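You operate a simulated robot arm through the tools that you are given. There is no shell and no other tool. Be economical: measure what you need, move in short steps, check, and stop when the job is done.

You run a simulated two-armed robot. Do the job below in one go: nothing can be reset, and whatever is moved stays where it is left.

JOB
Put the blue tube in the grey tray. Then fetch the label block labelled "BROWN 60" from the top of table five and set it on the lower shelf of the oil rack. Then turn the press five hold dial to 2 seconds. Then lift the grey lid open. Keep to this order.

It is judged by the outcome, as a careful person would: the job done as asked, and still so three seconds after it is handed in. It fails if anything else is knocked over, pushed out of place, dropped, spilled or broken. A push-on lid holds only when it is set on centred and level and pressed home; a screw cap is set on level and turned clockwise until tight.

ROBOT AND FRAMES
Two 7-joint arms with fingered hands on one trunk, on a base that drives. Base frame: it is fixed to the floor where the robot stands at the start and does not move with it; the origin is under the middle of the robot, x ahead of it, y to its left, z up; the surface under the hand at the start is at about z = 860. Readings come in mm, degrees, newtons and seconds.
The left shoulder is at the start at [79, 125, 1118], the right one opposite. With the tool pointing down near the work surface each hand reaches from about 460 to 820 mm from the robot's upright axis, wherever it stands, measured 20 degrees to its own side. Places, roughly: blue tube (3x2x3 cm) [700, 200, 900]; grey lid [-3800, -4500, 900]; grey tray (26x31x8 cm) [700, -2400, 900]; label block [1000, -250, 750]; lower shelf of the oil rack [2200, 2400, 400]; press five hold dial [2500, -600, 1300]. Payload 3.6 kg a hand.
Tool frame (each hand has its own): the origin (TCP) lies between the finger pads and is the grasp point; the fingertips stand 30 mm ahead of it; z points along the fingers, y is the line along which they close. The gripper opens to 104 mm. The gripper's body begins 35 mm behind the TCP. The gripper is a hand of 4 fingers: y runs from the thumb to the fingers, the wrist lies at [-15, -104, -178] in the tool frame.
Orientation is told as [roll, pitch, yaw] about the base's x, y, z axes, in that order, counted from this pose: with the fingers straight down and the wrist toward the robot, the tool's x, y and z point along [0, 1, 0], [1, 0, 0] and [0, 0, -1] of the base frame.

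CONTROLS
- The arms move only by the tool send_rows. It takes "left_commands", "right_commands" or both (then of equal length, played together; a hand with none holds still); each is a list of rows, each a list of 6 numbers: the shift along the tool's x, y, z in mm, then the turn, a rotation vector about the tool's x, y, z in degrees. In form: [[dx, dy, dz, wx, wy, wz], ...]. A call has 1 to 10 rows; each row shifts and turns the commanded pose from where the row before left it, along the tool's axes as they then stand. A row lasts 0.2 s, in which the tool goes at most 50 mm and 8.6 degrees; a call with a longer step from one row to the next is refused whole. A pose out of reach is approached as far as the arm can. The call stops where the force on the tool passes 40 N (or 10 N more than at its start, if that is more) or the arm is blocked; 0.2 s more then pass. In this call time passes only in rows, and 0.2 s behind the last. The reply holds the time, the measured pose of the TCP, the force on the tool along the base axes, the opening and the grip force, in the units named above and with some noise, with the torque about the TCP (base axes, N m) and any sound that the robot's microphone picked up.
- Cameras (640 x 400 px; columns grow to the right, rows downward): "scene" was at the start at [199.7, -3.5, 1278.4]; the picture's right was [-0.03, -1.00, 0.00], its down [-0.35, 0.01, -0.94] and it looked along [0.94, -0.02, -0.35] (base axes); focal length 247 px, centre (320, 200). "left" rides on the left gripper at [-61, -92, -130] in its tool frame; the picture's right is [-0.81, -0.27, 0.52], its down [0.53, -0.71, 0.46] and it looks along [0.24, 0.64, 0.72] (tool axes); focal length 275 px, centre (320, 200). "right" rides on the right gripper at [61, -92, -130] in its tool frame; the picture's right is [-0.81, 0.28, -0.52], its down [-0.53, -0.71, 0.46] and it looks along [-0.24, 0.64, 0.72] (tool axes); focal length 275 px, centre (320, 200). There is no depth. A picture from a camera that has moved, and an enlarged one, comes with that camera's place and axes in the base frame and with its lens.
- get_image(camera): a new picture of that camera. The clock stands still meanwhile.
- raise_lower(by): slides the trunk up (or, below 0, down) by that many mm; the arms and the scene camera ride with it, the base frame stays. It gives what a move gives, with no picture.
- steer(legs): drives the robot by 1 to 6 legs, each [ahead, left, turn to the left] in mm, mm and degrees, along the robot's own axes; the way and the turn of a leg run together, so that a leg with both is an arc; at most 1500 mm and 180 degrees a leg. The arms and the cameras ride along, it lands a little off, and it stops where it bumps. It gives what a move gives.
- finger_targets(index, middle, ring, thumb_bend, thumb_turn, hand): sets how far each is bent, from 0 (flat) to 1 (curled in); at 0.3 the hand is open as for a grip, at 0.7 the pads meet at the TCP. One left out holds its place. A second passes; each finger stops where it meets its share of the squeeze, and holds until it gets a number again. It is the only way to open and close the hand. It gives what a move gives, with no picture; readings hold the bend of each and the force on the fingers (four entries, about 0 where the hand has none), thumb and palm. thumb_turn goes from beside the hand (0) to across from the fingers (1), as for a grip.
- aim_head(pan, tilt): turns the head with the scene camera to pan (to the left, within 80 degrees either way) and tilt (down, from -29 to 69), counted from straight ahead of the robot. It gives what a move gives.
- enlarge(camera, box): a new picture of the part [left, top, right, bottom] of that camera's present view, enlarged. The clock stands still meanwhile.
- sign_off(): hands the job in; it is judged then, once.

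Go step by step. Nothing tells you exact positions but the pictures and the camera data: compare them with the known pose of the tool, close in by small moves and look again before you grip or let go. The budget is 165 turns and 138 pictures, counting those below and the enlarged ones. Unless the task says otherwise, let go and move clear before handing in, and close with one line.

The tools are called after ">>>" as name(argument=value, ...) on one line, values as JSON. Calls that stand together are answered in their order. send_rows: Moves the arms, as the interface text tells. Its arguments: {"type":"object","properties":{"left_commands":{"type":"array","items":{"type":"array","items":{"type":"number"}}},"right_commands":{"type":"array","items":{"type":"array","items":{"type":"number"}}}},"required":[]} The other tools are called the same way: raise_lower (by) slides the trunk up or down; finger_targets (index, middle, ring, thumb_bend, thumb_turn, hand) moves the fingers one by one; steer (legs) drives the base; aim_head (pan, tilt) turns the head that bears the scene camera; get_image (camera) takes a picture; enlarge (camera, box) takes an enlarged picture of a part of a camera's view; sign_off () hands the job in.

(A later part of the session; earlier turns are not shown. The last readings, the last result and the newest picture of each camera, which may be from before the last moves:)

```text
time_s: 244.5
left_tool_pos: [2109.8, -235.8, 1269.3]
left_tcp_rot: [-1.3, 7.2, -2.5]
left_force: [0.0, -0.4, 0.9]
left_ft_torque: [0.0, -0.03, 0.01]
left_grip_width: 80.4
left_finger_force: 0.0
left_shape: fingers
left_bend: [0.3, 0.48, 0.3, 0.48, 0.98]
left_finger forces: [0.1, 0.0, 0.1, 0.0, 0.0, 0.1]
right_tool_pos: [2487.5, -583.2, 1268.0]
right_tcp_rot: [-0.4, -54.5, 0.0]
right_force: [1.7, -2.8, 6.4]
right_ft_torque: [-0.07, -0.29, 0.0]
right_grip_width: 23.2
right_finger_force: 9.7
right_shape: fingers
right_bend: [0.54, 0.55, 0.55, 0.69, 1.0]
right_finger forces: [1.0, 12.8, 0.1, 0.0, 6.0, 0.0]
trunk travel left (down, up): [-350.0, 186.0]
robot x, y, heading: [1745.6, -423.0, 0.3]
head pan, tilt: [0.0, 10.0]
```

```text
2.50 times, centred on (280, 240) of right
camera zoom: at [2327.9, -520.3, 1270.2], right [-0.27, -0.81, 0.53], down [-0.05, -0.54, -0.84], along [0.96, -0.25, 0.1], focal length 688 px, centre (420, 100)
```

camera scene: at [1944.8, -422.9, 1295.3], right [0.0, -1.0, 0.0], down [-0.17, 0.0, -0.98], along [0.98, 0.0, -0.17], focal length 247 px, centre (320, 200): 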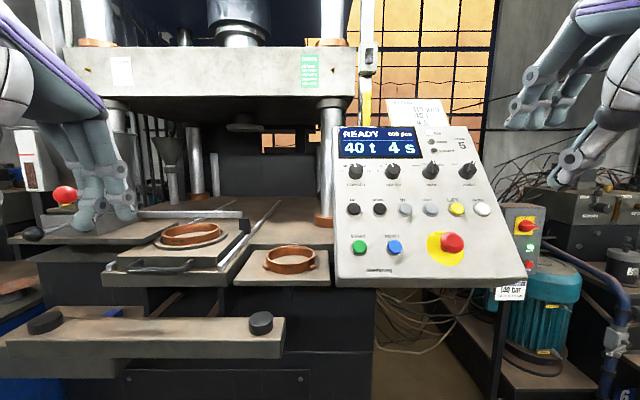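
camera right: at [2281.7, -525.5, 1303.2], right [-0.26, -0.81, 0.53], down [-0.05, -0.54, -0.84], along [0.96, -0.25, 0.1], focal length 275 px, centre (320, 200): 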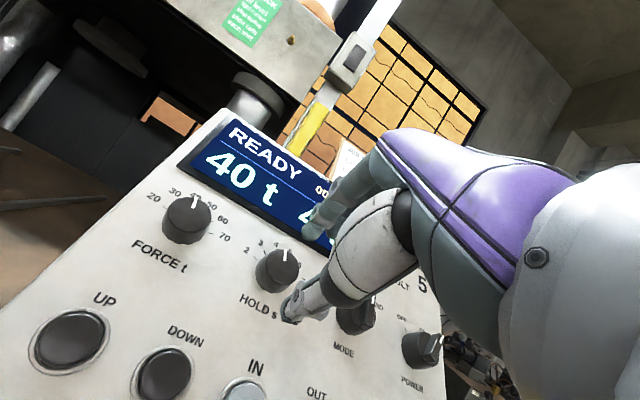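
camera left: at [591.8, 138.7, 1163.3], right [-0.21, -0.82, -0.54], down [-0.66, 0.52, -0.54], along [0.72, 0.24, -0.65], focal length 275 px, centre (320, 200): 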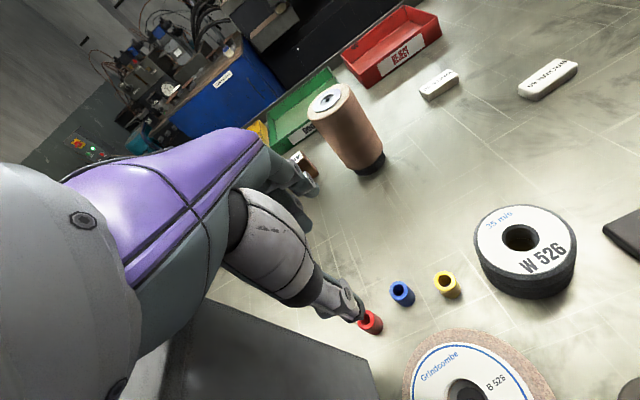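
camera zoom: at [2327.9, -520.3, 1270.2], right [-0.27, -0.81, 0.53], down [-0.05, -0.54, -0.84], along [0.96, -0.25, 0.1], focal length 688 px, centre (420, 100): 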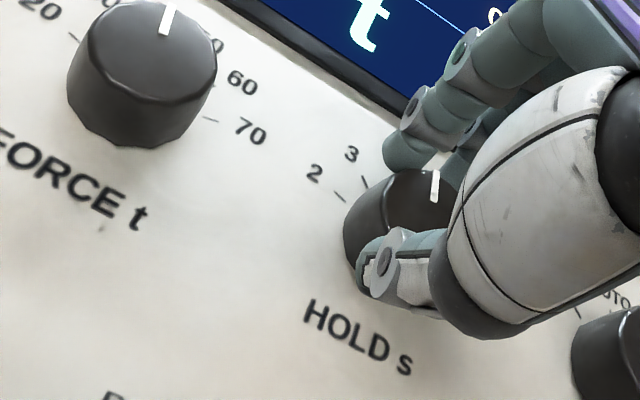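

Knob is gripped (slightly toward the finger side). I turn anticlockwise about the knob's axis, first 40°, and look.

>>> send_rows(right_commands=[[-1, 0, 0, 0, 0, -8], [-1, 0, 0, 0, 0, -8], [-1, 0, 0, 0, 0, -8], [-1, 0, 0, 0, 0, -8], [-1, 0, 0, 0, 0, -8]])

>>> enlarge(camera="scene", box=[330, 110, 450, 200])

>>> get_image(camera="right")

```text
time_s: 245.7
left_tool_pos: [2109.9, -236.4, 1269.2]
left_tcp_rot: [-1.2, 7.1, -2.4]
left_force: [0.2, 0.0, 0.2]
left_ft_torque: [0.02, 0.0, -0.01]
left_grip_width: 80.5
left_finger_force: 0.1
left_shape: fingers
left_bend: [0.3, 0.48, 0.3, 0.48, 0.98]
left_finger forces: [0.0, 0.1, 0.0, 0.1, 0.1, 0.0]
right_tool_pos: [2488.8, -583.5, 1269.6]
right_tcp_rot: [-38.9, -41.8, 50.2]
right_force: [-1.3, -13.6, 5.2]
right_ft_torque: [-0.08, -0.05, -0.37]
right_grip_width: 27.3
right_finger_force: 11.3
right_shape: fingers
right_bend: [0.55, 0.58, 0.55, 0.67, 1.0]
right_finger forces: [0.0, 11.0, 0.1, 0.0, 11.7, 0.1]
right hand out of reach, approached as far as the arm can: row 5
trunk travel left (down, up): [-350.0, 186.0]
robot x, y, heading: [1746.7, -420.7, 0.1]
head pan, tilt: [0.0, 10.0]
```

```text
4.44 times, centred on (390, 155) of scene
camera zoom: at [1944.0, -424.7, 1295.5], right [0.0, -1.0, 0.0], down [-0.17, 0.0, -0.98], along [0.98, 0.0, -0.17], focal length 1099 px, centre (9, 400)
```

zoom: 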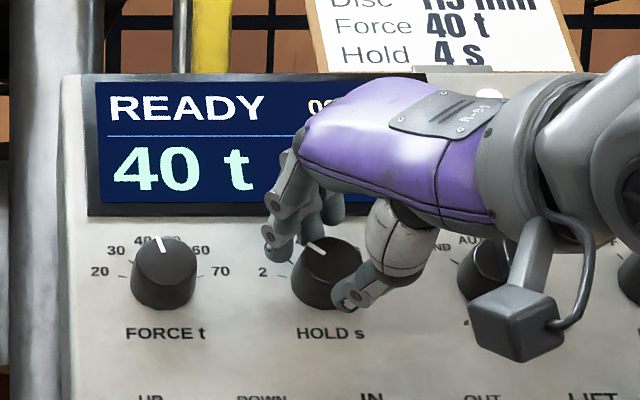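

```text
40 pictures are left
camera right: at [2317.5, -585.5, 1255.8], right [-0.02, -0.51, 0.86], down [0.21, -0.85, -0.49], along [0.98, 0.17, 0.12], focal length 275 px, centre (320, 200)
```

right: 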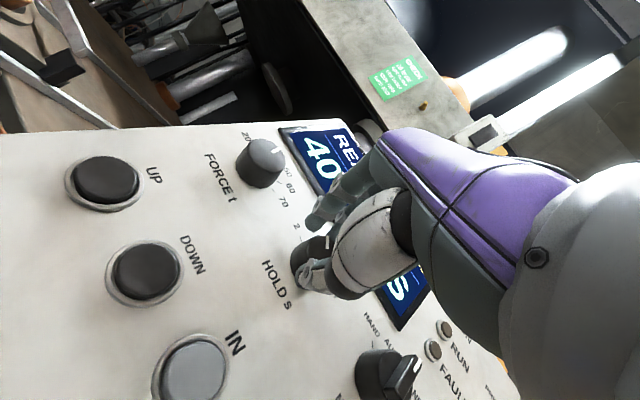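

The knob followed to about 3; the wrist reached its limit. I release, back off, and read the display.

>>> finger_targets(hand="right", middle=0.48, thumb_bend=0.47, index=0.5, ring=0.5)

>>> send_rows(right_commands=[[0, 0, -20, 0, 0, 0], [0, 0, -40, 0, 0, 0], [0, 0, 0, 0, 0, 8], [0, 0, 0, 0, 0, 8], [0, 0, 0, 0, 0, 8], [0, 0, 0, 0, 0, 8], [0, 0, 0, 0, 0, 8]])

>>> enlarge(camera="scene", box=[330, 110, 450, 200])

>>> get_image(camera="right")

```text
time_s: 246.7
left_tool_pos: [2109.0, -236.0, 1268.5]
left_tcp_rot: [-1.3, 7.2, -2.5]
left_force: [-0.6, 0.3, -0.5]
left_ft_torque: [-0.02, 0.01, 0.01]
left_grip_width: 80.5
left_finger_force: 0.0
left_shape: fingers
left_bend: [0.3, 0.48, 0.3, 0.48, 0.98]
left_finger forces: [0.1, 0.0, 0.0, 0.0, 0.0, 0.1]
right_tool_pos: [2489.1, -578.3, 1269.6]
right_tcp_rot: [-38.7, -41.7, 50.5]
right_force: [1.0, 0.4, 0.3]
right_ft_torque: [0.02, 0.0, 0.0]
right_grip_width: 55.3
right_finger_force: 0.0
right_shape: fingers
right_bend: [0.5, 0.48, 0.5, 0.47, 1.0]
right_finger forces: [0.1, 0.0, 0.0, 0.1, 0.0, 0.0]
trunk travel left (down, up): [-350.0, 186.0]
robot x, y, heading: [1744.2, -420.9, 0.3]
head pan, tilt: [0.0, 10.0]
```

```text
time_s: 248.3
left_tool_pos: [2109.9, -234.7, 1269.2]
left_tcp_rot: [-1.4, 7.2, -2.5]
left_force: [-0.6, 0.4, -0.4]
left_ft_torque: [0.01, 0.0, -0.02]
left_grip_width: 80.6
left_finger_force: 0.0
left_shape: fingers
left_bend: [0.3, 0.48, 0.3, 0.48, 0.98]
left_finger forces: [0.0, 0.0, 0.0, 0.1, 0.1, 0.0]
right_tool_pos: [2440.5, -578.6, 1303.6]
right_tcp_rot: [7.0, -54.2, -8.6]
right_force: [-0.7, -0.1, -0.4]
right_ft_torque: [-0.01, -0.02, 0.01]
right_grip_width: 55.3
right_finger_force: 0.0
right_shape: fingers
right_bend: [0.5, 0.48, 0.5, 0.47, 1.0]
right_finger forces: [0.1, 0.0, 0.0, 0.1, 0.0, 0.1]
trunk travel left (down, up): [-350.0, 186.0]
robot x, y, heading: [1746.0, -421.8, 0.0]
head pan, tilt: [0.0, 10.0]
```

```text
4.44 times, centred on (390, 155) of scene
camera zoom: at [1944.7, -422.1, 1295.4], right [0.0, -1.0, 0.0], down [-0.17, 0.0, -0.98], along [0.98, 0.0, -0.17], focal length 1099 px, centre (9, 400)
```

zoom: 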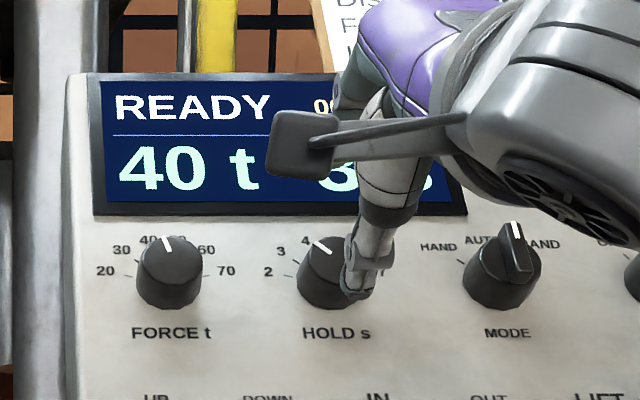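

```text
38 pictures are left
camera right: at [2282.9, -509.1, 1310.0], right [-0.3, -0.83, 0.47], down [-0.07, -0.47, -0.88], along [0.95, -0.3, 0.08], focal length 275 px, centre (320, 200)
```

right: 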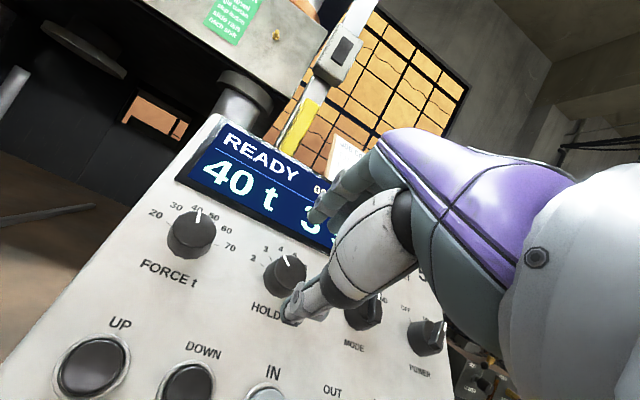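

The display reads 3 now. Regrip further round and turn another ~36–40°.

>>> send_rows(right_commands=[[-3, 5, 0, 0, 0, 6], [0, 0, 15, 0, 0, 6], [0, 0, 15, 0, 0, 0], [0, 0, 15, 0, 0, 0], [0, 0, 12, 0, 0, 0]])

>>> finger_targets(hand="right", middle=0.75, thumb_bend=0.75)

>>> enlarge(camera="right", box=[180, 160, 380, 320])

```text
time_s: 249.5
left_tool_pos: [2110.5, -236.5, 1270.8]
left_tcp_rot: [-1.3, 7.2, -2.5]
left_force: [-0.6, -0.4, 0.1]
left_ft_torque: [0.0, 0.0, -0.01]
left_grip_width: 80.9
left_finger_force: 0.0
left_shape: fingers
left_bend: [0.3, 0.48, 0.3, 0.48, 0.98]
left_finger forces: [0.0, 0.0, 0.0, 0.0, 0.0, 0.0]
right_tool_pos: [2488.5, -582.0, 1275.0]
right_tcp_rot: [22.1, -51.2, -27.5]
right_force: [0.2, 0.6, 1.2]
right_ft_torque: [0.03, -0.04, 0.0]
right_grip_width: 55.4
right_finger_force: 0.0
right_shape: fingers
right_bend: [0.5, 0.48, 0.5, 0.47, 1.0]
right_finger forces: [0.0, 0.0, 0.0, 0.1, 0.1, 0.0]
trunk travel left (down, up): [-350.0, 186.0]
robot x, y, heading: [1745.9, -420.9, -0.0]
head pan, tilt: [0.0, 10.0]
```

```text
time_s: 250.5
left_tool_pos: [2110.0, -237.3, 1268.0]
left_tcp_rot: [-1.3, 7.2, -2.6]
left_force: [0.1, 0.2, -0.3]
left_ft_torque: [0.0, 0.01, 0.01]
left_grip_width: 80.6
left_finger_force: 0.2
left_shape: fingers
left_bend: [0.3, 0.48, 0.3, 0.48, 0.98]
left_finger forces: [0.1, 0.0, 0.1, 0.0, 0.0, 0.0]
right_tool_pos: [2489.0, -583.6, 1275.4]
right_tcp_rot: [22.3, -51.1, -27.7]
right_force: [0.5, -3.6, 2.2]
right_ft_torque: [-0.12, -0.1, -0.09]
right_grip_width: 32.1
right_finger_force: 10.6
right_shape: fingers
right_bend: [0.5, 0.59, 0.5, 0.67, 1.0]
right_finger forces: [0.0, 13.0, 0.1, 0.1, 8.8, 0.0]
trunk travel left (down, up): [-350.0, 186.0]
robot x, y, heading: [1745.4, -420.0, 0.0]
head pan, tilt: [0.0, 10.0]
```

```text
2.50 times, centred on (280, 240) of right
camera zoom: at [2341.7, -497.8, 1293.5], right [-0.4, -0.86, 0.32], down [-0.12, -0.3, -0.95], along [0.91, -0.42, 0.02], focal length 688 px, centre (420, 100)
```

zoom: 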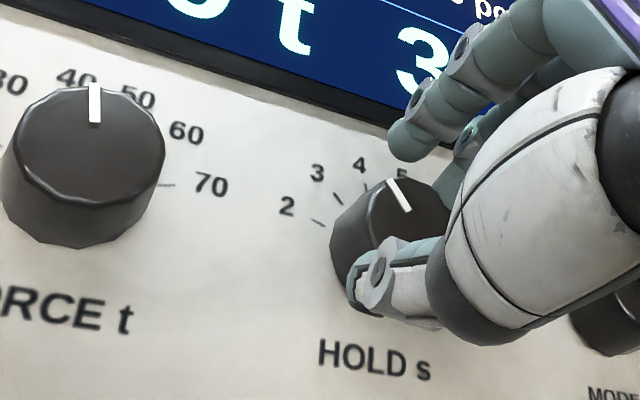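

>>> send_rows(right_commands=[[-0.5, 0, 0, 0, 0, -8], [-0.5, 0, 0, 0, 0, -8], [-0.5, 0, 0, 0, 0, -8], [-0.5, 0, 0, 0, 0, -8], [-0.5, 0, 0, 0, 0, -8]])

>>> enlarge(camera="right", box=[200, 100, 440, 300])

>>> enlarge(camera="scene", box=[330, 110, 450, 200])

```text
time_s: 251.7
left_tool_pos: [2109.4, -237.1, 1269.5]
left_tcp_rot: [-1.2, 7.2, -2.5]
left_force: [-0.1, 0.7, 0.2]
left_ft_torque: [0.02, -0.02, -0.01]
left_grip_width: 80.4
left_finger_force: 0.0
left_shape: fingers
left_bend: [0.3, 0.48, 0.3, 0.48, 0.98]
left_finger forces: [0.0, 0.0, 0.0, 0.1, 0.0, 0.0]
right_tool_pos: [2489.2, -585.7, 1274.5]
right_tcp_rot: [-28.8, -48.4, 36.4]
right_force: [-3.0, -6.4, -1.6]
right_ft_torque: [-0.04, 0.06, -0.18]
right_grip_width: 33.8
right_finger_force: 11.9
right_shape: fingers
right_bend: [0.5, 0.6, 0.5, 0.67, 1.0]
right_finger forces: [0.0, 11.1, 0.1, 0.0, 13.5, 0.0]
trunk travel left (down, up): [-350.0, 186.0]
robot x, y, heading: [1747.0, -420.5, 0.3]
head pan, tilt: [0.0, 10.0]
```

```text
2.00 times, centred on (320, 200) of right
camera zoom: at [2319.4, -565.9, 1262.1], right [-0.09, -0.64, 0.77], down [0.11, -0.77, -0.63], along [0.99, 0.03, 0.14], focal length 551 px, centre (320, 200)
```

zoom: 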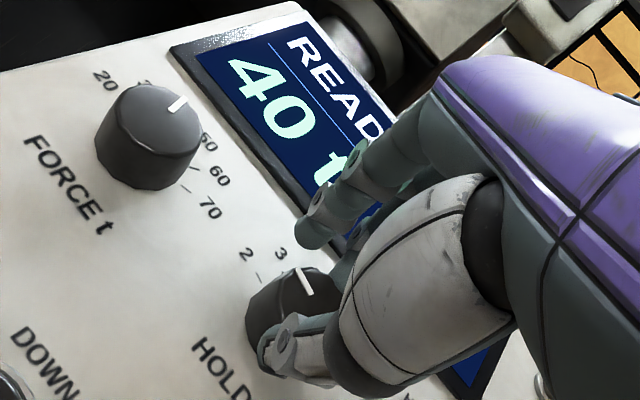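

```text
4.44 times, centred on (390, 155) of scene
camera zoom: at [1944.2, -423.6, 1295.4], right [0.0, -1.0, 0.0], down [-0.17, 0.0, -0.98], along [0.98, 0.0, -0.17], focal length 1099 px, centre (9, 400)
```

zoom: 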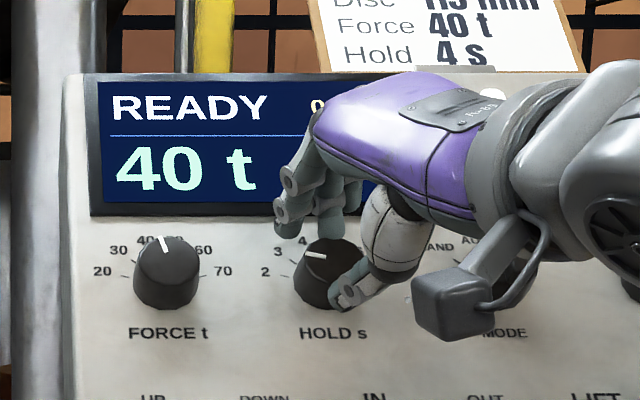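

Nearly there; a little more turn.

>>> send_rows(right_commands=[[-0.5, 0, 0, 0, 0, -8]])

>>> finger_targets(hand="right", middle=0.48, thumb_bend=0.47)

>>> send_rows(right_commands=[[0, 0, -20, 0, 0, 0], [0, 0, -40, 0, 0, 0], [0, 0, -40, 0, 0, 8], [0, 0, -40, 0, 0, 8]])

>>> enlarge(camera="scene", box=[330, 110, 450, 200])

```text
time_s: 252.1
left_tool_pos: [2108.9, -236.7, 1269.3]
left_tcp_rot: [-1.3, 7.2, -2.5]
left_force: [-1.5, -0.4, -0.4]
left_ft_torque: [-0.04, 0.03, -0.02]
left_grip_width: 80.7
left_finger_force: 0.0
left_shape: fingers
left_bend: [0.3, 0.48, 0.3, 0.48, 0.98]
left_finger forces: [0.1, 0.0, 0.0, 0.0, 0.0, 0.1]
right_tool_pos: [2490.2, -587.1, 1276.6]
right_tcp_rot: [-35.9, -44.2, 46.1]
right_force: [-1.7, -8.4, 0.1]
right_ft_torque: [0.04, 0.09, -0.28]
right_grip_width: 33.7
right_finger_force: 12.3
right_shape: fingers
right_bend: [0.5, 0.61, 0.5, 0.67, 0.99]
right_finger forces: [0.1, 12.7, 0.1, 0.0, 13.2, 0.1]
trunk travel left (down, up): [-350.0, 186.0]
robot x, y, heading: [1743.0, -421.1, 0.2]
head pan, tilt: [0.0, 10.0]
```

```text
time_s: 253.1
left_tool_pos: [2109.4, -236.2, 1269.8]
left_tcp_rot: [-1.2, 7.2, -2.5]
left_force: [0.6, -0.3, 0.9]
left_ft_torque: [0.03, -0.01, 0.0]
left_grip_width: 80.8
left_finger_force: 0.2
left_shape: fingers
left_bend: [0.3, 0.48, 0.3, 0.48, 0.98]
left_finger forces: [0.1, 0.0, 0.0, 0.0, 0.1, 0.0]
right_tool_pos: [2489.9, -583.6, 1274.6]
right_tcp_rot: [-35.9, -44.1, 46.1]
right_force: [-0.6, 0.5, 0.5]
right_ft_torque: [0.0, -0.03, -0.01]
right_grip_width: 55.5
right_finger_force: 0.1
right_shape: fingers
right_bend: [0.5, 0.48, 0.5, 0.47, 1.0]
right_finger forces: [0.0, 0.0, 0.0, 0.0, 0.1, 0.0]
trunk travel left (down, up): [-350.0, 186.0]
robot x, y, heading: [1747.1, -422.4, -0.1]
head pan, tilt: [0.0, 10.0]
```

```text
time_s: 254.1
left_tool_pos: [2108.5, -235.8, 1268.6]
left_tcp_rot: [-1.3, 7.1, -2.5]
left_force: [-0.8, 0.1, 0.7]
left_ft_torque: [0.0, 0.0, -0.01]
left_grip_width: 80.5
left_finger_force: 0.1
left_shape: fingers
left_bend: [0.3, 0.48, 0.3, 0.48, 0.98]
left_finger forces: [0.0, 0.1, 0.0, 0.0, 0.0, 0.1]
right_tool_pos: [2373.9, -584.0, 1354.7]
right_tcp_rot: [-19.9, -51.9, 24.7]
right_force: [0.2, 0.4, 0.8]
right_ft_torque: [-0.01, 0.0, -0.01]
right_grip_width: 55.2
right_finger_force: 0.0
right_shape: fingers
right_bend: [0.5, 0.48, 0.5, 0.47, 1.0]
right_finger forces: [0.0, 0.0, 0.0, 0.0, 0.0, 0.0]
trunk travel left (down, up): [-350.0, 186.0]
robot x, y, heading: [1746.7, -422.0, 0.1]
head pan, tilt: [0.0, 10.0]
```

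```text
4.44 times, centred on (390, 155) of scene
camera zoom: at [1943.8, -422.2, 1295.5], right [0.0, -1.0, 0.0], down [-0.17, 0.0, -0.98], along [0.98, 0.0, -0.17], focal length 1099 px, centre (9, 400)
```

zoom: 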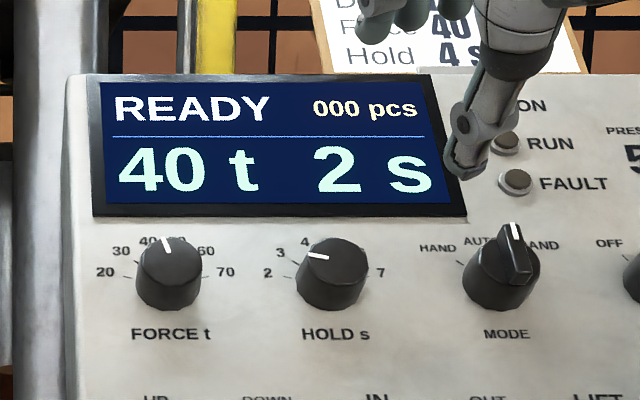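

Display reads 2 s, but the pointer sits a bit short of the "2" mark; I regrip and nudge it about 13° further to be square on it.

>>> send_rows(right_commands=[[0, 0, 0, 0, 0, 8], [0, 0, 0, 0, 0, 8], [0, 0, 35, 0, 0, 8], [0, 0, 40, 0, 0, 0], [0, 0, 35, 0, 0, 0], [0, 0, 15, 0, 0, 0], [0, 0, 14, 0, 0, 0]])

>>> finger_targets(hand="right", middle=0.75, thumb_bend=0.75)

>>> send_rows(right_commands=[[-0.5, 0, 0, 0, 0, -7], [-0.5, 0, 0, 0, 0, -8]])

>>> enlarge(camera="scene", box=[330, 110, 450, 200])

```text
time_s: 255.7
left_tool_pos: [2109.7, -235.2, 1267.9]
left_tcp_rot: [-1.3, 7.2, -2.4]
left_force: [1.0, -0.1, 0.7]
left_ft_torque: [-0.01, 0.03, 0.0]
left_grip_width: 80.6
left_finger_force: 0.0
left_shape: fingers
left_bend: [0.3, 0.48, 0.3, 0.48, 0.98]
left_finger forces: [0.0, 0.0, 0.1, 0.0, 0.0, 0.0]
right_tool_pos: [2489.4, -584.9, 1274.0]
right_tcp_rot: [12.1, -53.5, -14.9]
right_force: [-0.7, -0.7, 0.4]
right_ft_torque: [0.01, -0.02, -0.01]
right_grip_width: 55.3
right_finger_force: 0.1
right_shape: fingers
right_bend: [0.5, 0.48, 0.5, 0.47, 1.0]
right_finger forces: [0.0, 0.0, 0.1, 0.1, 0.0, 0.1]
trunk travel left (down, up): [-350.0, 186.0]
robot x, y, heading: [1747.6, -421.4, -0.2]
head pan, tilt: [0.0, 10.0]
```

```text
time_s: 256.7
left_tool_pos: [2109.3, -235.6, 1270.4]
left_tcp_rot: [-1.2, 7.2, -2.5]
left_force: [0.6, 0.1, 0.4]
left_ft_torque: [0.02, 0.01, 0.04]
left_grip_width: 80.9
left_finger_force: 0.1
left_shape: fingers
left_bend: [0.3, 0.48, 0.3, 0.48, 0.98]
left_finger forces: [0.0, 0.1, 0.0, 0.1, 0.0, 0.0]
right_tool_pos: [2488.5, -586.3, 1274.0]
right_tcp_rot: [12.2, -53.4, -15.1]
right_force: [0.6, -4.7, 2.2]
right_ft_torque: [-0.11, -0.1, -0.13]
right_grip_width: 31.7
right_finger_force: 11.0
right_shape: fingers
right_bend: [0.5, 0.59, 0.5, 0.68, 1.0]
right_finger forces: [0.0, 13.7, 0.0, 0.0, 9.2, 0.1]
trunk travel left (down, up): [-350.0, 186.0]
robot x, y, heading: [1742.5, -421.9, -0.2]
head pan, tilt: [0.0, 10.0]
```

```text
time_s: 257.3
left_tool_pos: [2109.0, -235.1, 1268.4]
left_tcp_rot: [-1.3, 7.1, -2.5]
left_force: [0.1, -0.4, -0.6]
left_ft_torque: [0.03, -0.04, -0.01]
left_grip_width: 80.8
left_finger_force: 0.1
left_shape: fingers
left_bend: [0.3, 0.48, 0.3, 0.48, 0.98]
left_finger forces: [0.1, 0.1, 0.0, 0.1, 0.0, 0.1]
right_tool_pos: [2488.5, -588.7, 1273.4]
right_tcp_rot: [-8.5, -54.0, 10.5]
right_force: [-1.5, -6.3, -0.8]
right_ft_torque: [-0.02, 0.06, -0.18]
right_grip_width: 32.0
right_finger_force: 12.7
right_shape: fingers
right_bend: [0.5, 0.6, 0.5, 0.67, 1.0]
right_finger forces: [0.1, 13.2, 0.1, 0.0, 11.9, 0.0]
trunk travel left (down, up): [-350.0, 186.0]
robot x, y, heading: [1742.8, -422.6, 0.2]
head pan, tilt: [0.0, 10.0]
```

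```text
4.44 times, centred on (390, 155) of scene
camera zoom: at [1944.6, -423.8, 1295.4], right [0.0, -1.0, 0.0], down [-0.17, 0.0, -0.98], along [0.98, 0.0, -0.17], focal length 1099 px, centre (9, 400)
```

zoom: 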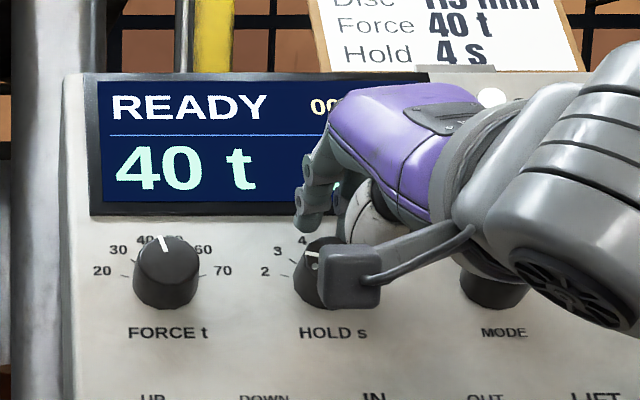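

The pointer doesn't go further—it is at its "2" position (30° steps). I release, retract, and check the display.

>>> finger_targets(hand="right", middle=0.48, thumb_bend=0.47)

>>> send_rows(right_commands=[[0, 0, -20, 0, 0, 0], [0, 0, -40, 0, 0, 0], [0, 0, -45, 0, 0, 0], [0, -15, -45, 0, 0, 0], [0, -25, -40, 0, 0, 0], [0, -25, -40, 0, 0, 0], [0, -25, -40, 0, 0, 0]])

>>> enlarge(camera="scene", box=[320, 100, 500, 270])

```text
time_s: 258.3
left_tool_pos: [2110.5, -236.4, 1268.3]
left_tcp_rot: [-1.3, 7.1, -2.5]
left_force: [-0.7, -0.3, 0.1]
left_ft_torque: [-0.01, -0.03, -0.02]
left_grip_width: 80.7
left_finger_force: 0.2
left_shape: fingers
left_bend: [0.3, 0.48, 0.3, 0.48, 0.98]
left_finger forces: [0.1, 0.1, 0.0, 0.0, 0.0, 0.0]
right_tool_pos: [2488.0, -585.1, 1276.1]
right_tcp_rot: [-8.4, -54.1, 10.4]
right_force: [0.6, 0.5, -0.5]
right_ft_torque: [-0.02, 0.03, 0.04]
right_grip_width: 55.2
right_finger_force: 0.0
right_shape: fingers
right_bend: [0.5, 0.48, 0.5, 0.47, 1.0]
right_finger forces: [0.1, 0.0, 0.0, 0.1, 0.1, 0.0]
trunk travel left (down, up): [-350.0, 186.0]
robot x, y, heading: [1742.8, -420.0, 0.0]
head pan, tilt: [0.0, 10.0]
```

```text
time_s: 259.9
left_tool_pos: [2108.7, -234.9, 1270.1]
left_tcp_rot: [-1.2, 7.1, -2.5]
left_force: [0.0, 0.2, 0.3]
left_ft_torque: [0.02, -0.01, 0.01]
left_grip_width: 80.5
left_finger_force: 0.0
left_shape: fingers
left_bend: [0.3, 0.48, 0.3, 0.48, 0.98]
left_finger forces: [0.0, 0.0, 0.1, 0.1, 0.0, 0.0]
right_tool_pos: [2215.2, -595.0, 1358.6]
right_tcp_rot: [-8.7, -54.0, 10.6]
right_force: [0.0, -0.3, -0.4]
right_ft_torque: [0.03, 0.03, 0.02]
right_grip_width: 55.6
right_finger_force: 0.0
right_shape: fingers
right_bend: [0.5, 0.48, 0.5, 0.47, 1.0]
right_finger forces: [0.0, 0.0, 0.0, 0.1, 0.1, 0.0]
trunk travel left (down, up): [-350.0, 186.0]
robot x, y, heading: [1747.5, -424.4, -0.0]
head pan, tilt: [0.0, 10.0]
```

```text
2.35 times, centred on (410, 185) of scene
camera zoom: at [1943.7, -422.5, 1295.5], right [0.0, -1.0, 0.0], down [-0.17, 0.0, -0.98], along [0.98, 0.0, -0.17], focal length 582 px, centre (108, 235)
```

zoom: 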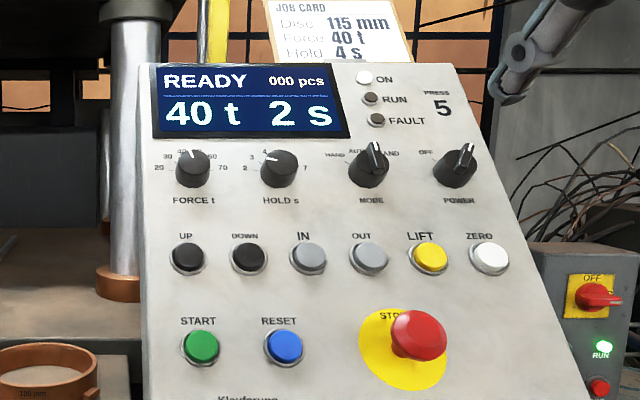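

Hold reads 2 s. Now to the grey lid across the hall: I bring the right hand back to its travel pose, then leave through the gap between the tables.

>>> send_rows(right_commands=[[0, 0, -15, 0, 0, 7], [0, 0, -15, 0, 0, 7], [0, 0, 0, 7.7, 0, 0], [0, 0, 0, 7.7, 0, 0], [0, 0, 0, 7.7, 0, 0], [0, 0, 0, 7.7, 0, 0], [0, 0, 0, 7.7, 0, 0], [0, 0, 0, 7.7, 0, 0], [0, 0, 20, 7.7, 0, 0], [0, 0, 40, 0, 0, 0]])

>>> steer(legs=[[-40, -1000, 0], [0, 0, -90], [0, 0, -90], [1230, 0, 0], [1200, 0, 0]])

>>> aim_head(pan=35, tilt=10)

>>> get_image(camera="scene")

```text
time_s: 262.1
left_tool_pos: [2110.6, -235.1, 1268.4]
left_tcp_rot: [-1.3, 7.2, -2.5]
left_force: [-0.1, 0.7, 0.7]
left_ft_torque: [-0.01, 0.03, 0.01]
left_grip_width: 80.5
left_finger_force: 0.0
left_shape: fingers
left_bend: [0.3, 0.48, 0.3, 0.48, 0.98]
left_finger forces: [0.1, 0.0, 0.0, 0.0, 0.0, 0.0]
right_tool_pos: [2197.4, -589.0, 1317.2]
right_tcp_rot: [6.4, -0.2, -4.6]
right_force: [0.5, 0.1, -0.2]
right_ft_torque: [0.0, 0.01, 0.0]
right_grip_width: 55.6
right_finger_force: 0.0
right_shape: fingers
right_bend: [0.5, 0.48, 0.5, 0.47, 1.0]
right_finger forces: [0.0, 0.1, 0.0, 0.1, 0.0, 0.1]
trunk travel left (down, up): [-350.0, 186.0]
robot x, y, heading: [1744.1, -426.2, 0.0]
head pan, tilt: [0.0, 10.0]
```

```text
time_s: 290.2
left_tool_pos: [-1077.1, -1754.0, 1268.5]
left_tcp_rot: [-1.3, 7.2, -179.5]
left_force: [-0.3, -0.7, 1.0]
left_ft_torque: [-0.01, -0.01, -0.01]
left_grip_width: 80.6
left_finger_force: 0.2
left_shape: fingers
left_bend: [0.3, 0.48, 0.3, 0.48, 0.98]
left_finger forces: [0.1, 0.0, 0.0, 0.0, 0.0, 0.0]
right_tool_pos: [-1180.8, -1404.5, 1316.7]
right_tcp_rot: [6.5, -0.3, 178.3]
right_force: [0.6, 0.3, -0.6]
right_ft_torque: [0.05, -0.01, 0.01]
right_grip_width: 55.3
right_finger_force: 0.1
right_shape: fingers
right_bend: [0.5, 0.48, 0.5, 0.47, 1.0]
right_finger forces: [0.0, 0.0, 0.1, 0.0, 0.1, 0.0]
trunk travel left (down, up): [-350.0, 186.0]
robot x, y, heading: [-724.7, -1546.7, -176.9]
head pan, tilt: [0.0, 10.0]
```

```text
time_s: 291.2
left_tool_pos: [-1075.5, -1754.8, 1268.7]
left_tcp_rot: [-1.3, 7.2, -179.6]
left_force: [-0.2, 0.3, 0.6]
left_ft_torque: [-0.01, 0.03, 0.02]
left_grip_width: 80.7
left_finger_force: 0.1
left_shape: fingers
left_bend: [0.3, 0.48, 0.3, 0.48, 0.98]
left_finger forces: [0.0, 0.0, 0.0, 0.0, 0.0, 0.0]
right_tool_pos: [-1180.4, -1404.8, 1317.3]
right_tcp_rot: [6.3, -0.3, 178.3]
right_force: [0.2, -0.9, -0.7]
right_ft_torque: [0.01, -0.03, -0.01]
right_grip_width: 55.4
right_finger_force: 0.0
right_shape: fingers
right_bend: [0.5, 0.48, 0.5, 0.47, 1.0]
right_finger forces: [0.0, 0.0, 0.0, 0.0, 0.1, 0.0]
trunk travel left (down, up): [-350.0, 186.0]
robot x, y, heading: [-720.7, -1548.5, -177.1]
head pan, tilt: [35.0, 10.0]
```

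```text
31 pictures are left
camera scene: at [-903.0, -1613.1, 1295.4], right [-0.61, 0.79, 0.0], down [0.14, 0.11, -0.98], along [-0.78, -0.61, -0.17], focal length 247 px, centre (320, 200)
```

scene: 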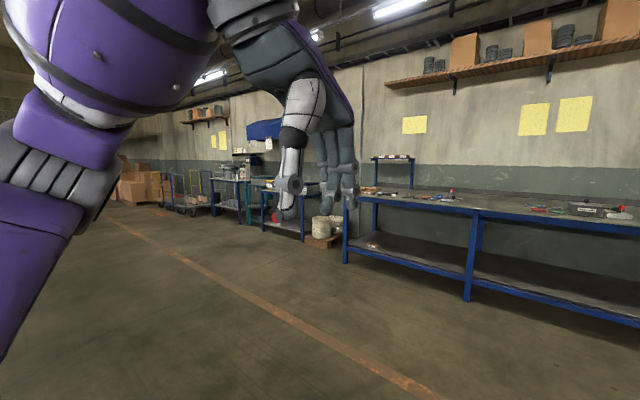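

The lid's bench is along the far wall behind my left hand's view. I drive across the open floor toward it.

>>> steer(legs=[[1450, 0, -3], [0, 1450, 0], [0, 1400, 0]])

>>> aim_head(pan=0, tilt=12)

>>> get_image(camera="scene")

```text
time_s: 323.1
left_tool_pos: [-2334.6, -4699.7, 1268.6]
left_tcp_rot: [-1.3, 7.2, -178.0]
left_force: [0.2, -0.1, -1.3]
left_ft_torque: [0.02, 0.02, -0.01]
left_grip_width: 80.2
left_finger_force: 0.1
left_shape: fingers
left_bend: [0.3, 0.48, 0.3, 0.48, 0.98]
left_finger forces: [0.0, 0.0, 0.1, 0.0, 0.0, 0.0]
right_tool_pos: [-2449.6, -4354.2, 1318.1]
right_tcp_rot: [6.4, -0.3, 179.8]
right_force: [0.2, 0.0, 0.3]
right_ft_torque: [-0.01, 0.02, 0.01]
right_grip_width: 55.5
right_finger_force: 0.1
right_shape: fingers
right_bend: [0.5, 0.48, 0.5, 0.47, 1.0]
right_finger forces: [0.0, 0.2, 0.1, 0.1, 0.1, 0.0]
trunk travel left (down, up): [-350.0, 186.0]
robot x, y, heading: [-1988.1, -4488.4, -175.2]
head pan, tilt: [35.0, 10.0]
```

```text
time_s: 324.1
left_tool_pos: [-2336.3, -4700.4, 1269.5]
left_tcp_rot: [-1.3, 7.2, -178.0]
left_force: [-0.1, 1.0, -0.2]
left_ft_torque: [0.01, -0.01, 0.0]
left_grip_width: 81.0
left_finger_force: 0.0
left_shape: fingers
left_bend: [0.3, 0.48, 0.3, 0.48, 0.98]
left_finger forces: [0.1, 0.1, 0.0, 0.0, 0.1, 0.0]
right_tool_pos: [-2449.8, -4355.2, 1316.9]
right_tcp_rot: [6.4, -0.3, 180.0]
right_force: [0.4, 0.2, -0.8]
right_ft_torque: [0.01, 0.01, 0.02]
right_grip_width: 55.6
right_finger_force: 0.0
right_shape: fingers
right_bend: [0.5, 0.48, 0.5, 0.47, 1.0]
right_finger forces: [0.0, 0.1, 0.0, 0.0, 0.1, 0.0]
trunk travel left (down, up): [-350.0, 186.0]
robot x, y, heading: [-1987.3, -4484.6, -175.6]
head pan, tilt: [0.0, 12.0]
```

```text
30 pictures are left
camera scene: at [-2187.3, -4502.7, 1292.1], right [-0.08, 1.0, 0.0], down [0.21, 0.02, -0.98], along [-0.97, -0.08, -0.21], focal length 247 px, centre (320, 200)
```

scene: 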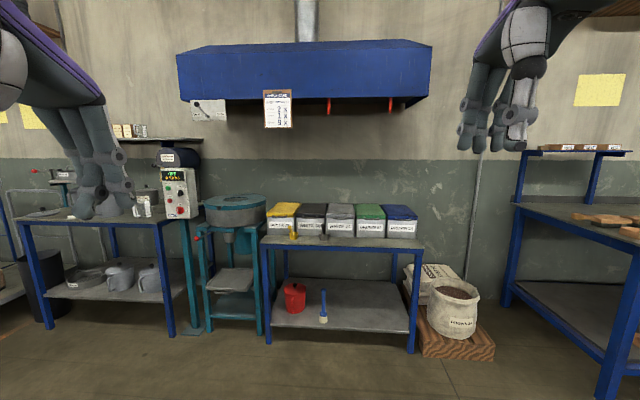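

A bench with bins carrying yellow, black, grey, green and blue lids. I zoom in.

>>> enlarge(camera="scene", box=[255, 190, 435, 265])

```text
3.56 times, centred on (345, 228) of scene
camera zoom: at [-2187.3, -4502.7, 1292.1], right [-0.08, 1.0, 0.0], down [0.21, 0.02, -0.98], along [-0.97, -0.08, -0.21], focal length 879 px, centre (231, 102)
```

zoom: 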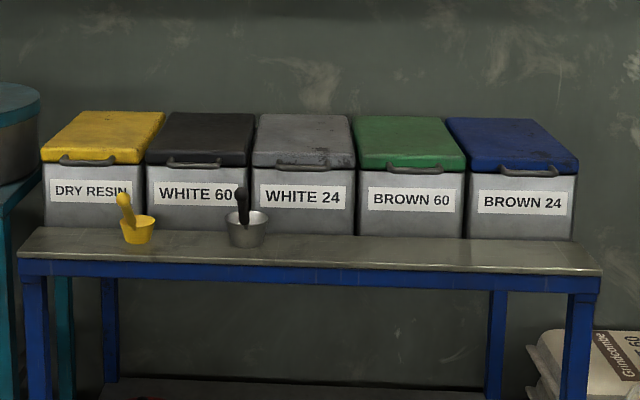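

The grey lid is on bin WHITE 24, with a handle on its front edge, hinged at the back. I drive closer, lining up for the right hand.

>>> steer(legs=[[0, 190, -4.5], [850, 0, 0]])

>>> aim_head(pan=-12, tilt=25)

>>> get_image(camera="scene")

>>> get_image(camera="right")

```text
time_s: 330.5
left_tool_pos: [-3191.5, -4876.9, 1269.1]
left_tcp_rot: [-1.3, 7.2, 178.5]
left_force: [0.6, -0.5, -0.9]
left_ft_torque: [0.03, 0.01, -0.03]
left_grip_width: 80.5
left_finger_force: 0.1
left_shape: fingers
left_bend: [0.3, 0.48, 0.3, 0.48, 0.98]
left_finger forces: [0.1, 0.1, 0.0, 0.1, 0.1, 0.0]
right_tool_pos: [-3285.6, -4525.6, 1316.3]
right_tcp_rot: [6.4, -0.3, 176.3]
right_force: [-0.7, -0.6, -0.2]
right_ft_torque: [0.01, 0.0, 0.03]
right_grip_width: 55.4
right_finger_force: 0.1
right_shape: fingers
right_bend: [0.5, 0.48, 0.5, 0.47, 1.0]
right_finger forces: [0.0, 0.0, 0.0, 0.0, 0.0, 0.0]
trunk travel left (down, up): [-350.0, 186.0]
robot x, y, heading: [-2829.5, -4682.7, -179.0]
head pan, tilt: [0.0, 12.0]
```

```text
time_s: 331.2
left_tool_pos: [-3190.9, -4877.1, 1268.2]
left_tcp_rot: [-1.3, 7.2, 178.3]
left_force: [0.8, 0.2, 0.5]
left_ft_torque: [-0.01, 0.02, 0.0]
left_grip_width: 80.5
left_finger_force: 0.0
left_shape: fingers
left_bend: [0.3, 0.48, 0.3, 0.48, 0.98]
left_finger forces: [0.1, 0.0, 0.0, 0.0, 0.1, 0.1]
right_tool_pos: [-3283.8, -4525.3, 1317.5]
right_tcp_rot: [6.4, -0.3, 176.3]
right_force: [-0.4, -0.2, 0.5]
right_ft_torque: [0.02, 0.02, 0.0]
right_grip_width: 55.6
right_finger_force: 0.0
right_shape: fingers
right_bend: [0.5, 0.48, 0.5, 0.47, 1.0]
right_finger forces: [0.0, 0.1, 0.0, 0.0, 0.0, 0.0]
trunk travel left (down, up): [-350.0, 186.0]
robot x, y, heading: [-2832.6, -4685.0, -178.7]
head pan, tilt: [-12.0, 25.0]
```

```text
28 pictures are left
camera scene: at [-3028.5, -4671.0, 1271.1], right [0.19, 0.98, 0.0], down [0.41, -0.08, -0.91], along [-0.89, 0.17, -0.42], focal length 247 px, centre (320, 200)
```

scene: 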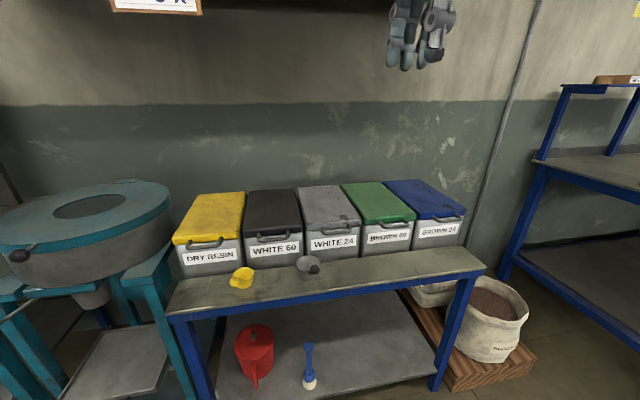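

```text
27 pictures are left
camera right: at [-3195.6, -4577.3, 1453.1], right [-0.22, 0.88, 0.43], down [0.74, 0.43, -0.52], along [-0.64, 0.2, -0.74], focal length 275 px, centre (320, 200)
```

right: 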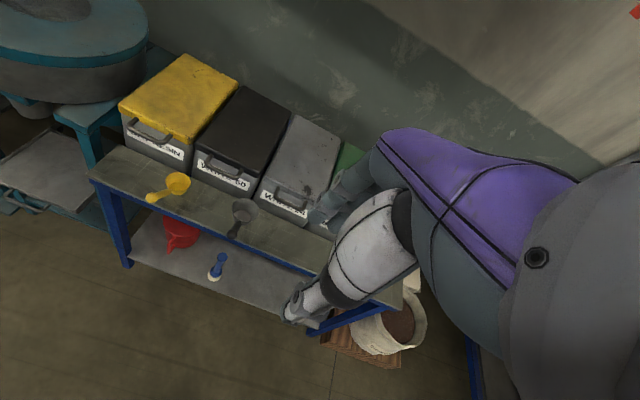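

Handle at about [-3679, -4494, 862]; hinge at x ≈ -3972. I come closer and inspect the handle.

>>> send_rows(right_commands=[[0, 0, 0, 0, -6.4, 0], [0, 0, 0, 0, 0, -4]])

>>> steer(legs=[[310, 0, -1]])

>>> aim_head(pan=-20, tilt=35)

>>> enlarge(camera="scene", box=[240, 120, 420, 240])

>>> get_image(camera="right")

```text
time_s: 331.8
left_tool_pos: [-3191.9, -4876.1, 1268.2]
left_tcp_rot: [-1.3, 7.3, 178.4]
left_force: [-0.2, -0.4, -0.4]
left_ft_torque: [-0.01, 0.0, -0.01]
left_grip_width: 80.5
left_finger_force: 0.0
left_shape: fingers
left_bend: [0.3, 0.48, 0.3, 0.48, 0.98]
left_finger forces: [0.1, 0.1, 0.0, 0.1, 0.0, 0.1]
right_tool_pos: [-3284.8, -4524.6, 1316.8]
right_tcp_rot: [-0.1, -0.3, -179.8]
right_force: [0.5, 0.1, 0.1]
right_ft_torque: [0.03, -0.01, 0.01]
right_grip_width: 55.2
right_finger_force: 0.0
right_shape: fingers
right_bend: [0.5, 0.48, 0.5, 0.47, 1.0]
right_finger forces: [0.0, 0.1, 0.0, 0.0, 0.1, 0.0]
trunk travel left (down, up): [-350.0, 186.0]
robot x, y, heading: [-2826.4, -4684.2, -178.9]
head pan, tilt: [-12.0, 25.0]
```

```text
time_s: 333.9
left_tool_pos: [-3503.5, -4872.6, 1268.2]
left_tcp_rot: [-1.3, 7.2, 177.3]
left_force: [-0.3, -0.1, -0.2]
left_ft_torque: [0.01, -0.01, -0.03]
left_grip_width: 80.6
left_finger_force: 0.0
left_shape: fingers
left_bend: [0.3, 0.48, 0.3, 0.48, 0.98]
left_finger forces: [0.0, 0.0, 0.0, 0.0, 0.0, 0.0]
right_tool_pos: [-3588.2, -4519.2, 1317.3]
right_tcp_rot: [-0.1, -0.3, 179.2]
right_force: [0.4, 0.1, -0.8]
right_ft_torque: [-0.03, -0.01, 0.0]
right_grip_width: 55.6
right_finger_force: 0.0
right_shape: fingers
right_bend: [0.5, 0.48, 0.5, 0.47, 1.0]
right_finger forces: [0.1, 0.1, 0.0, 0.0, 0.0, 0.0]
trunk travel left (down, up): [-350.0, 186.0]
robot x, y, heading: [-3134.9, -4689.2, 180.0]
head pan, tilt: [-12.0, 25.0]
```

```text
time_s: 334.6
left_tool_pos: [-3502.0, -4872.1, 1268.3]
left_tcp_rot: [-1.3, 7.1, 177.3]
left_force: [-0.2, -1.3, 0.6]
left_ft_torque: [0.03, 0.01, -0.02]
left_grip_width: 80.6
left_finger_force: 0.1
left_shape: fingers
left_bend: [0.3, 0.48, 0.3, 0.48, 0.98]
left_finger forces: [0.0, 0.0, 0.1, 0.0, 0.0, 0.1]
right_tool_pos: [-3588.1, -4518.9, 1317.4]
right_tcp_rot: [0.1, -0.3, 179.2]
right_force: [0.2, -0.4, -0.2]
right_ft_torque: [0.0, 0.0, -0.03]
right_grip_width: 55.3
right_finger_force: 0.2
right_shape: fingers
right_bend: [0.5, 0.48, 0.5, 0.47, 1.0]
right_finger forces: [0.1, 0.0, 0.0, 0.0, 0.0, 0.0]
trunk travel left (down, up): [-350.0, 186.0]
robot x, y, heading: [-3138.1, -4690.9, 179.8]
head pan, tilt: [-20.0, 35.0]
```

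```text
3.33 times, centred on (330, 180) of scene
camera zoom: at [-3327.6, -4658.6, 1255.3], right [0.34, 0.94, 0.0], down [0.54, -0.2, -0.82], along [-0.77, 0.28, -0.57], focal length 824 px, centre (287, 267)
```

zoom: 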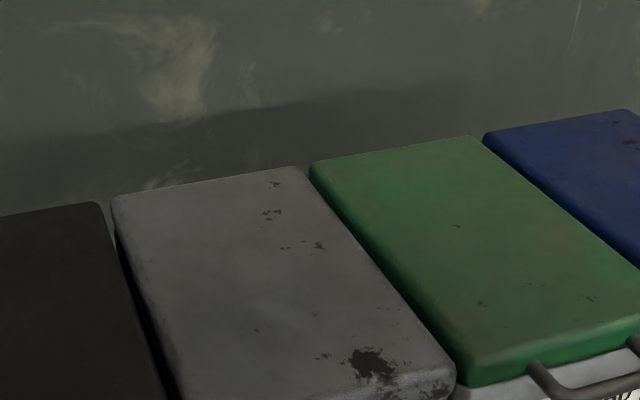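

```text
25 pictures are left
camera right: at [-3497.0, -4581.3, 1446.8], right [-0.26, 0.81, 0.52], down [0.72, 0.52, -0.46], along [-0.65, 0.25, -0.72], focal length 275 px, centre (320, 200)
```

right: 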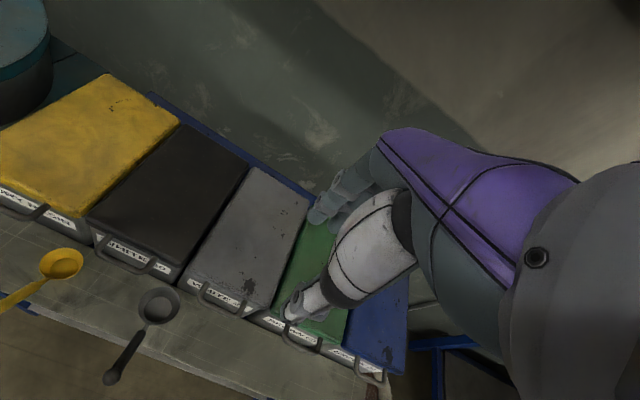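

>>> enlarge(camera="right", box=[170, 250, 300, 340])

>>> enlarge(camera="scene", box=[240, 200, 400, 320])

```text
4.44 times, centred on (235, 295) of right
camera zoom: at [-3497.0, -4581.3, 1446.8], right [-0.26, 0.81, 0.52], down [0.72, 0.52, -0.46], along [-0.65, 0.25, -0.72], focal length 1224 px, centre (698, -222)
```

zoom: 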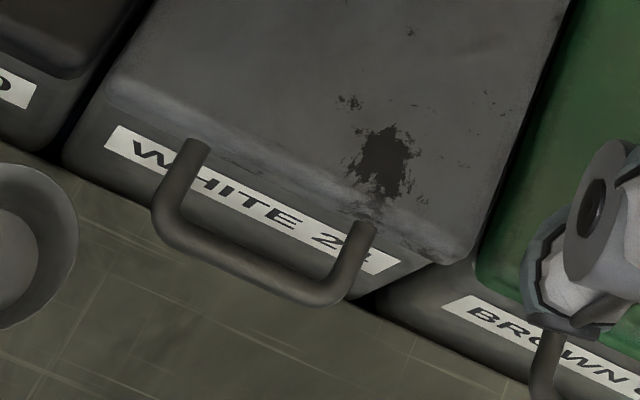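

```text
3.33 times, centred on (320, 260) of scene
camera zoom: at [-3327.6, -4658.6, 1255.3], right [0.34, 0.94, 0.0], down [0.54, -0.2, -0.82], along [-0.77, 0.28, -0.57], focal length 824 px, centre (320, 0)
```

zoom: 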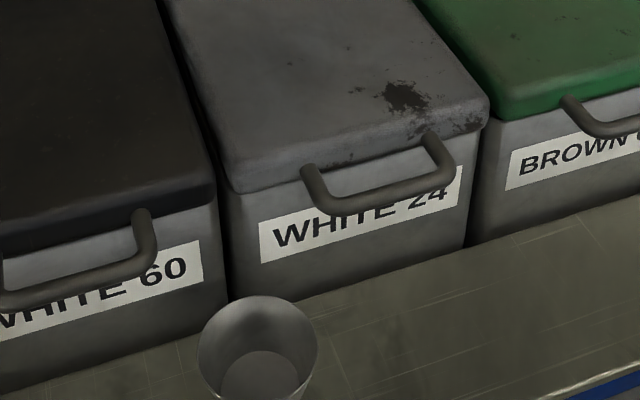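

The handle is a U-bar standing ~45 mm out from the lid's front, bar at about [-3639, -4497, 864]. I'll put the middle finger into the gap behind the bar with the thumb in front; first I curl the other fingers and move above it.

>>> finger_targets(hand="right", index=1, ring=1, middle=0.52, thumb_bend=0.45, thumb_turn=1)

>>> send_rows(right_commands=[[-4, 10, 45, 0, 0, 0], [-4, 10, 45, 0, 0, 0], [-4, 10, 45, 0, 0, 0], [-4, 10, 45, 0, 0, 0], [-4, 9, 45, 0, 0, 0], [-2, 0, 45, 0, 0, 0], [0, 0, 40, 0, 0, 0], [0, 0, 30, 0, 0, 0]])

>>> get_image(camera="right")

>>> enlarge(camera="scene", box=[240, 160, 440, 310])

```text
time_s: 335.6
left_tool_pos: [-3502.3, -4873.4, 1269.3]
left_tcp_rot: [-1.3, 7.1, 177.3]
left_force: [0.1, 0.2, -0.3]
left_ft_torque: [-0.02, -0.03, 0.0]
left_grip_width: 80.8
left_finger_force: 0.1
left_shape: fingers
left_bend: [0.3, 0.48, 0.3, 0.48, 0.98]
left_finger forces: [0.0, 0.0, 0.0, 0.0, 0.0, 0.1]
right_tool_pos: [-3587.4, -4519.4, 1316.3]
right_tcp_rot: [0.0, -0.4, 179.2]
right_force: [-1.0, -0.5, -0.1]
right_ft_torque: [-0.02, 0.03, -0.01]
right_grip_width: 57.4
right_finger_force: 0.0
right_shape: fingers
right_bend: [1.0, 0.52, 1.0, 0.45, 0.99]
right_finger forces: [0.0, 0.0, 0.0, 0.0, 0.0, 0.0]
trunk travel left (down, up): [-350.0, 186.0]
robot x, y, heading: [-3135.0, -4686.7, 179.8]
head pan, tilt: [-20.0, 35.0]
```

```text
time_s: 337.4
left_tool_pos: [-3501.8, -4872.6, 1270.0]
left_tcp_rot: [-1.2, 7.0, 177.3]
left_force: [-1.1, -0.1, -1.2]
left_ft_torque: [0.0, 0.0, 0.02]
left_grip_width: 80.7
left_finger_force: 0.1
left_shape: fingers
left_bend: [0.3, 0.48, 0.3, 0.48, 0.98]
left_finger forces: [0.1, 0.0, 0.0, 0.0, 0.0, 0.1]
right_tool_pos: [-3639.8, -4497.6, 979.2]
right_tcp_rot: [0.0, -0.4, 179.2]
right_force: [0.0, -0.1, -0.1]
right_ft_torque: [0.0, -0.02, -0.01]
right_grip_width: 57.8
right_finger_force: 0.0
right_shape: fingers
right_bend: [1.0, 0.52, 1.0, 0.45, 0.99]
right_finger forces: [0.0, 0.0, 0.1, 0.1, 0.1, 0.1]
trunk travel left (down, up): [-350.0, 186.0]
robot x, y, heading: [-3136.3, -4690.0, 179.9]
head pan, tilt: [-20.0, 35.0]
```

```text
22 pictures are left
camera right: at [-3548.5, -4559.6, 1108.2], right [-0.26, 0.81, 0.52], down [0.72, 0.52, -0.46], along [-0.65, 0.25, -0.72], focal length 275 px, centre (320, 200)
```

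right: 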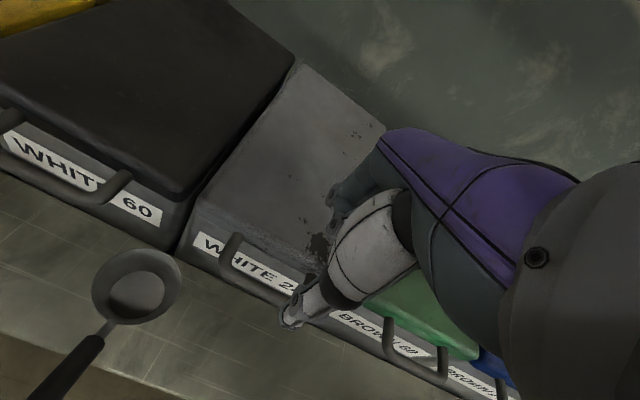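

```text
2.67 times, centred on (340, 235) of scene
camera zoom: at [-3327.7, -4658.3, 1255.2], right [0.34, 0.94, 0.0], down [0.54, -0.2, -0.82], along [-0.77, 0.28, -0.57], focal length 659 px, centre (267, 107)
```

zoom: 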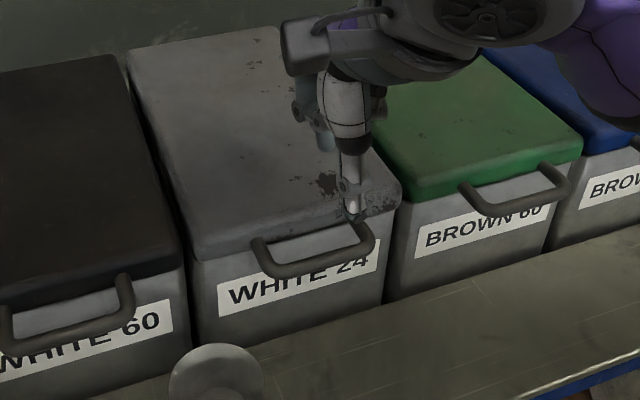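

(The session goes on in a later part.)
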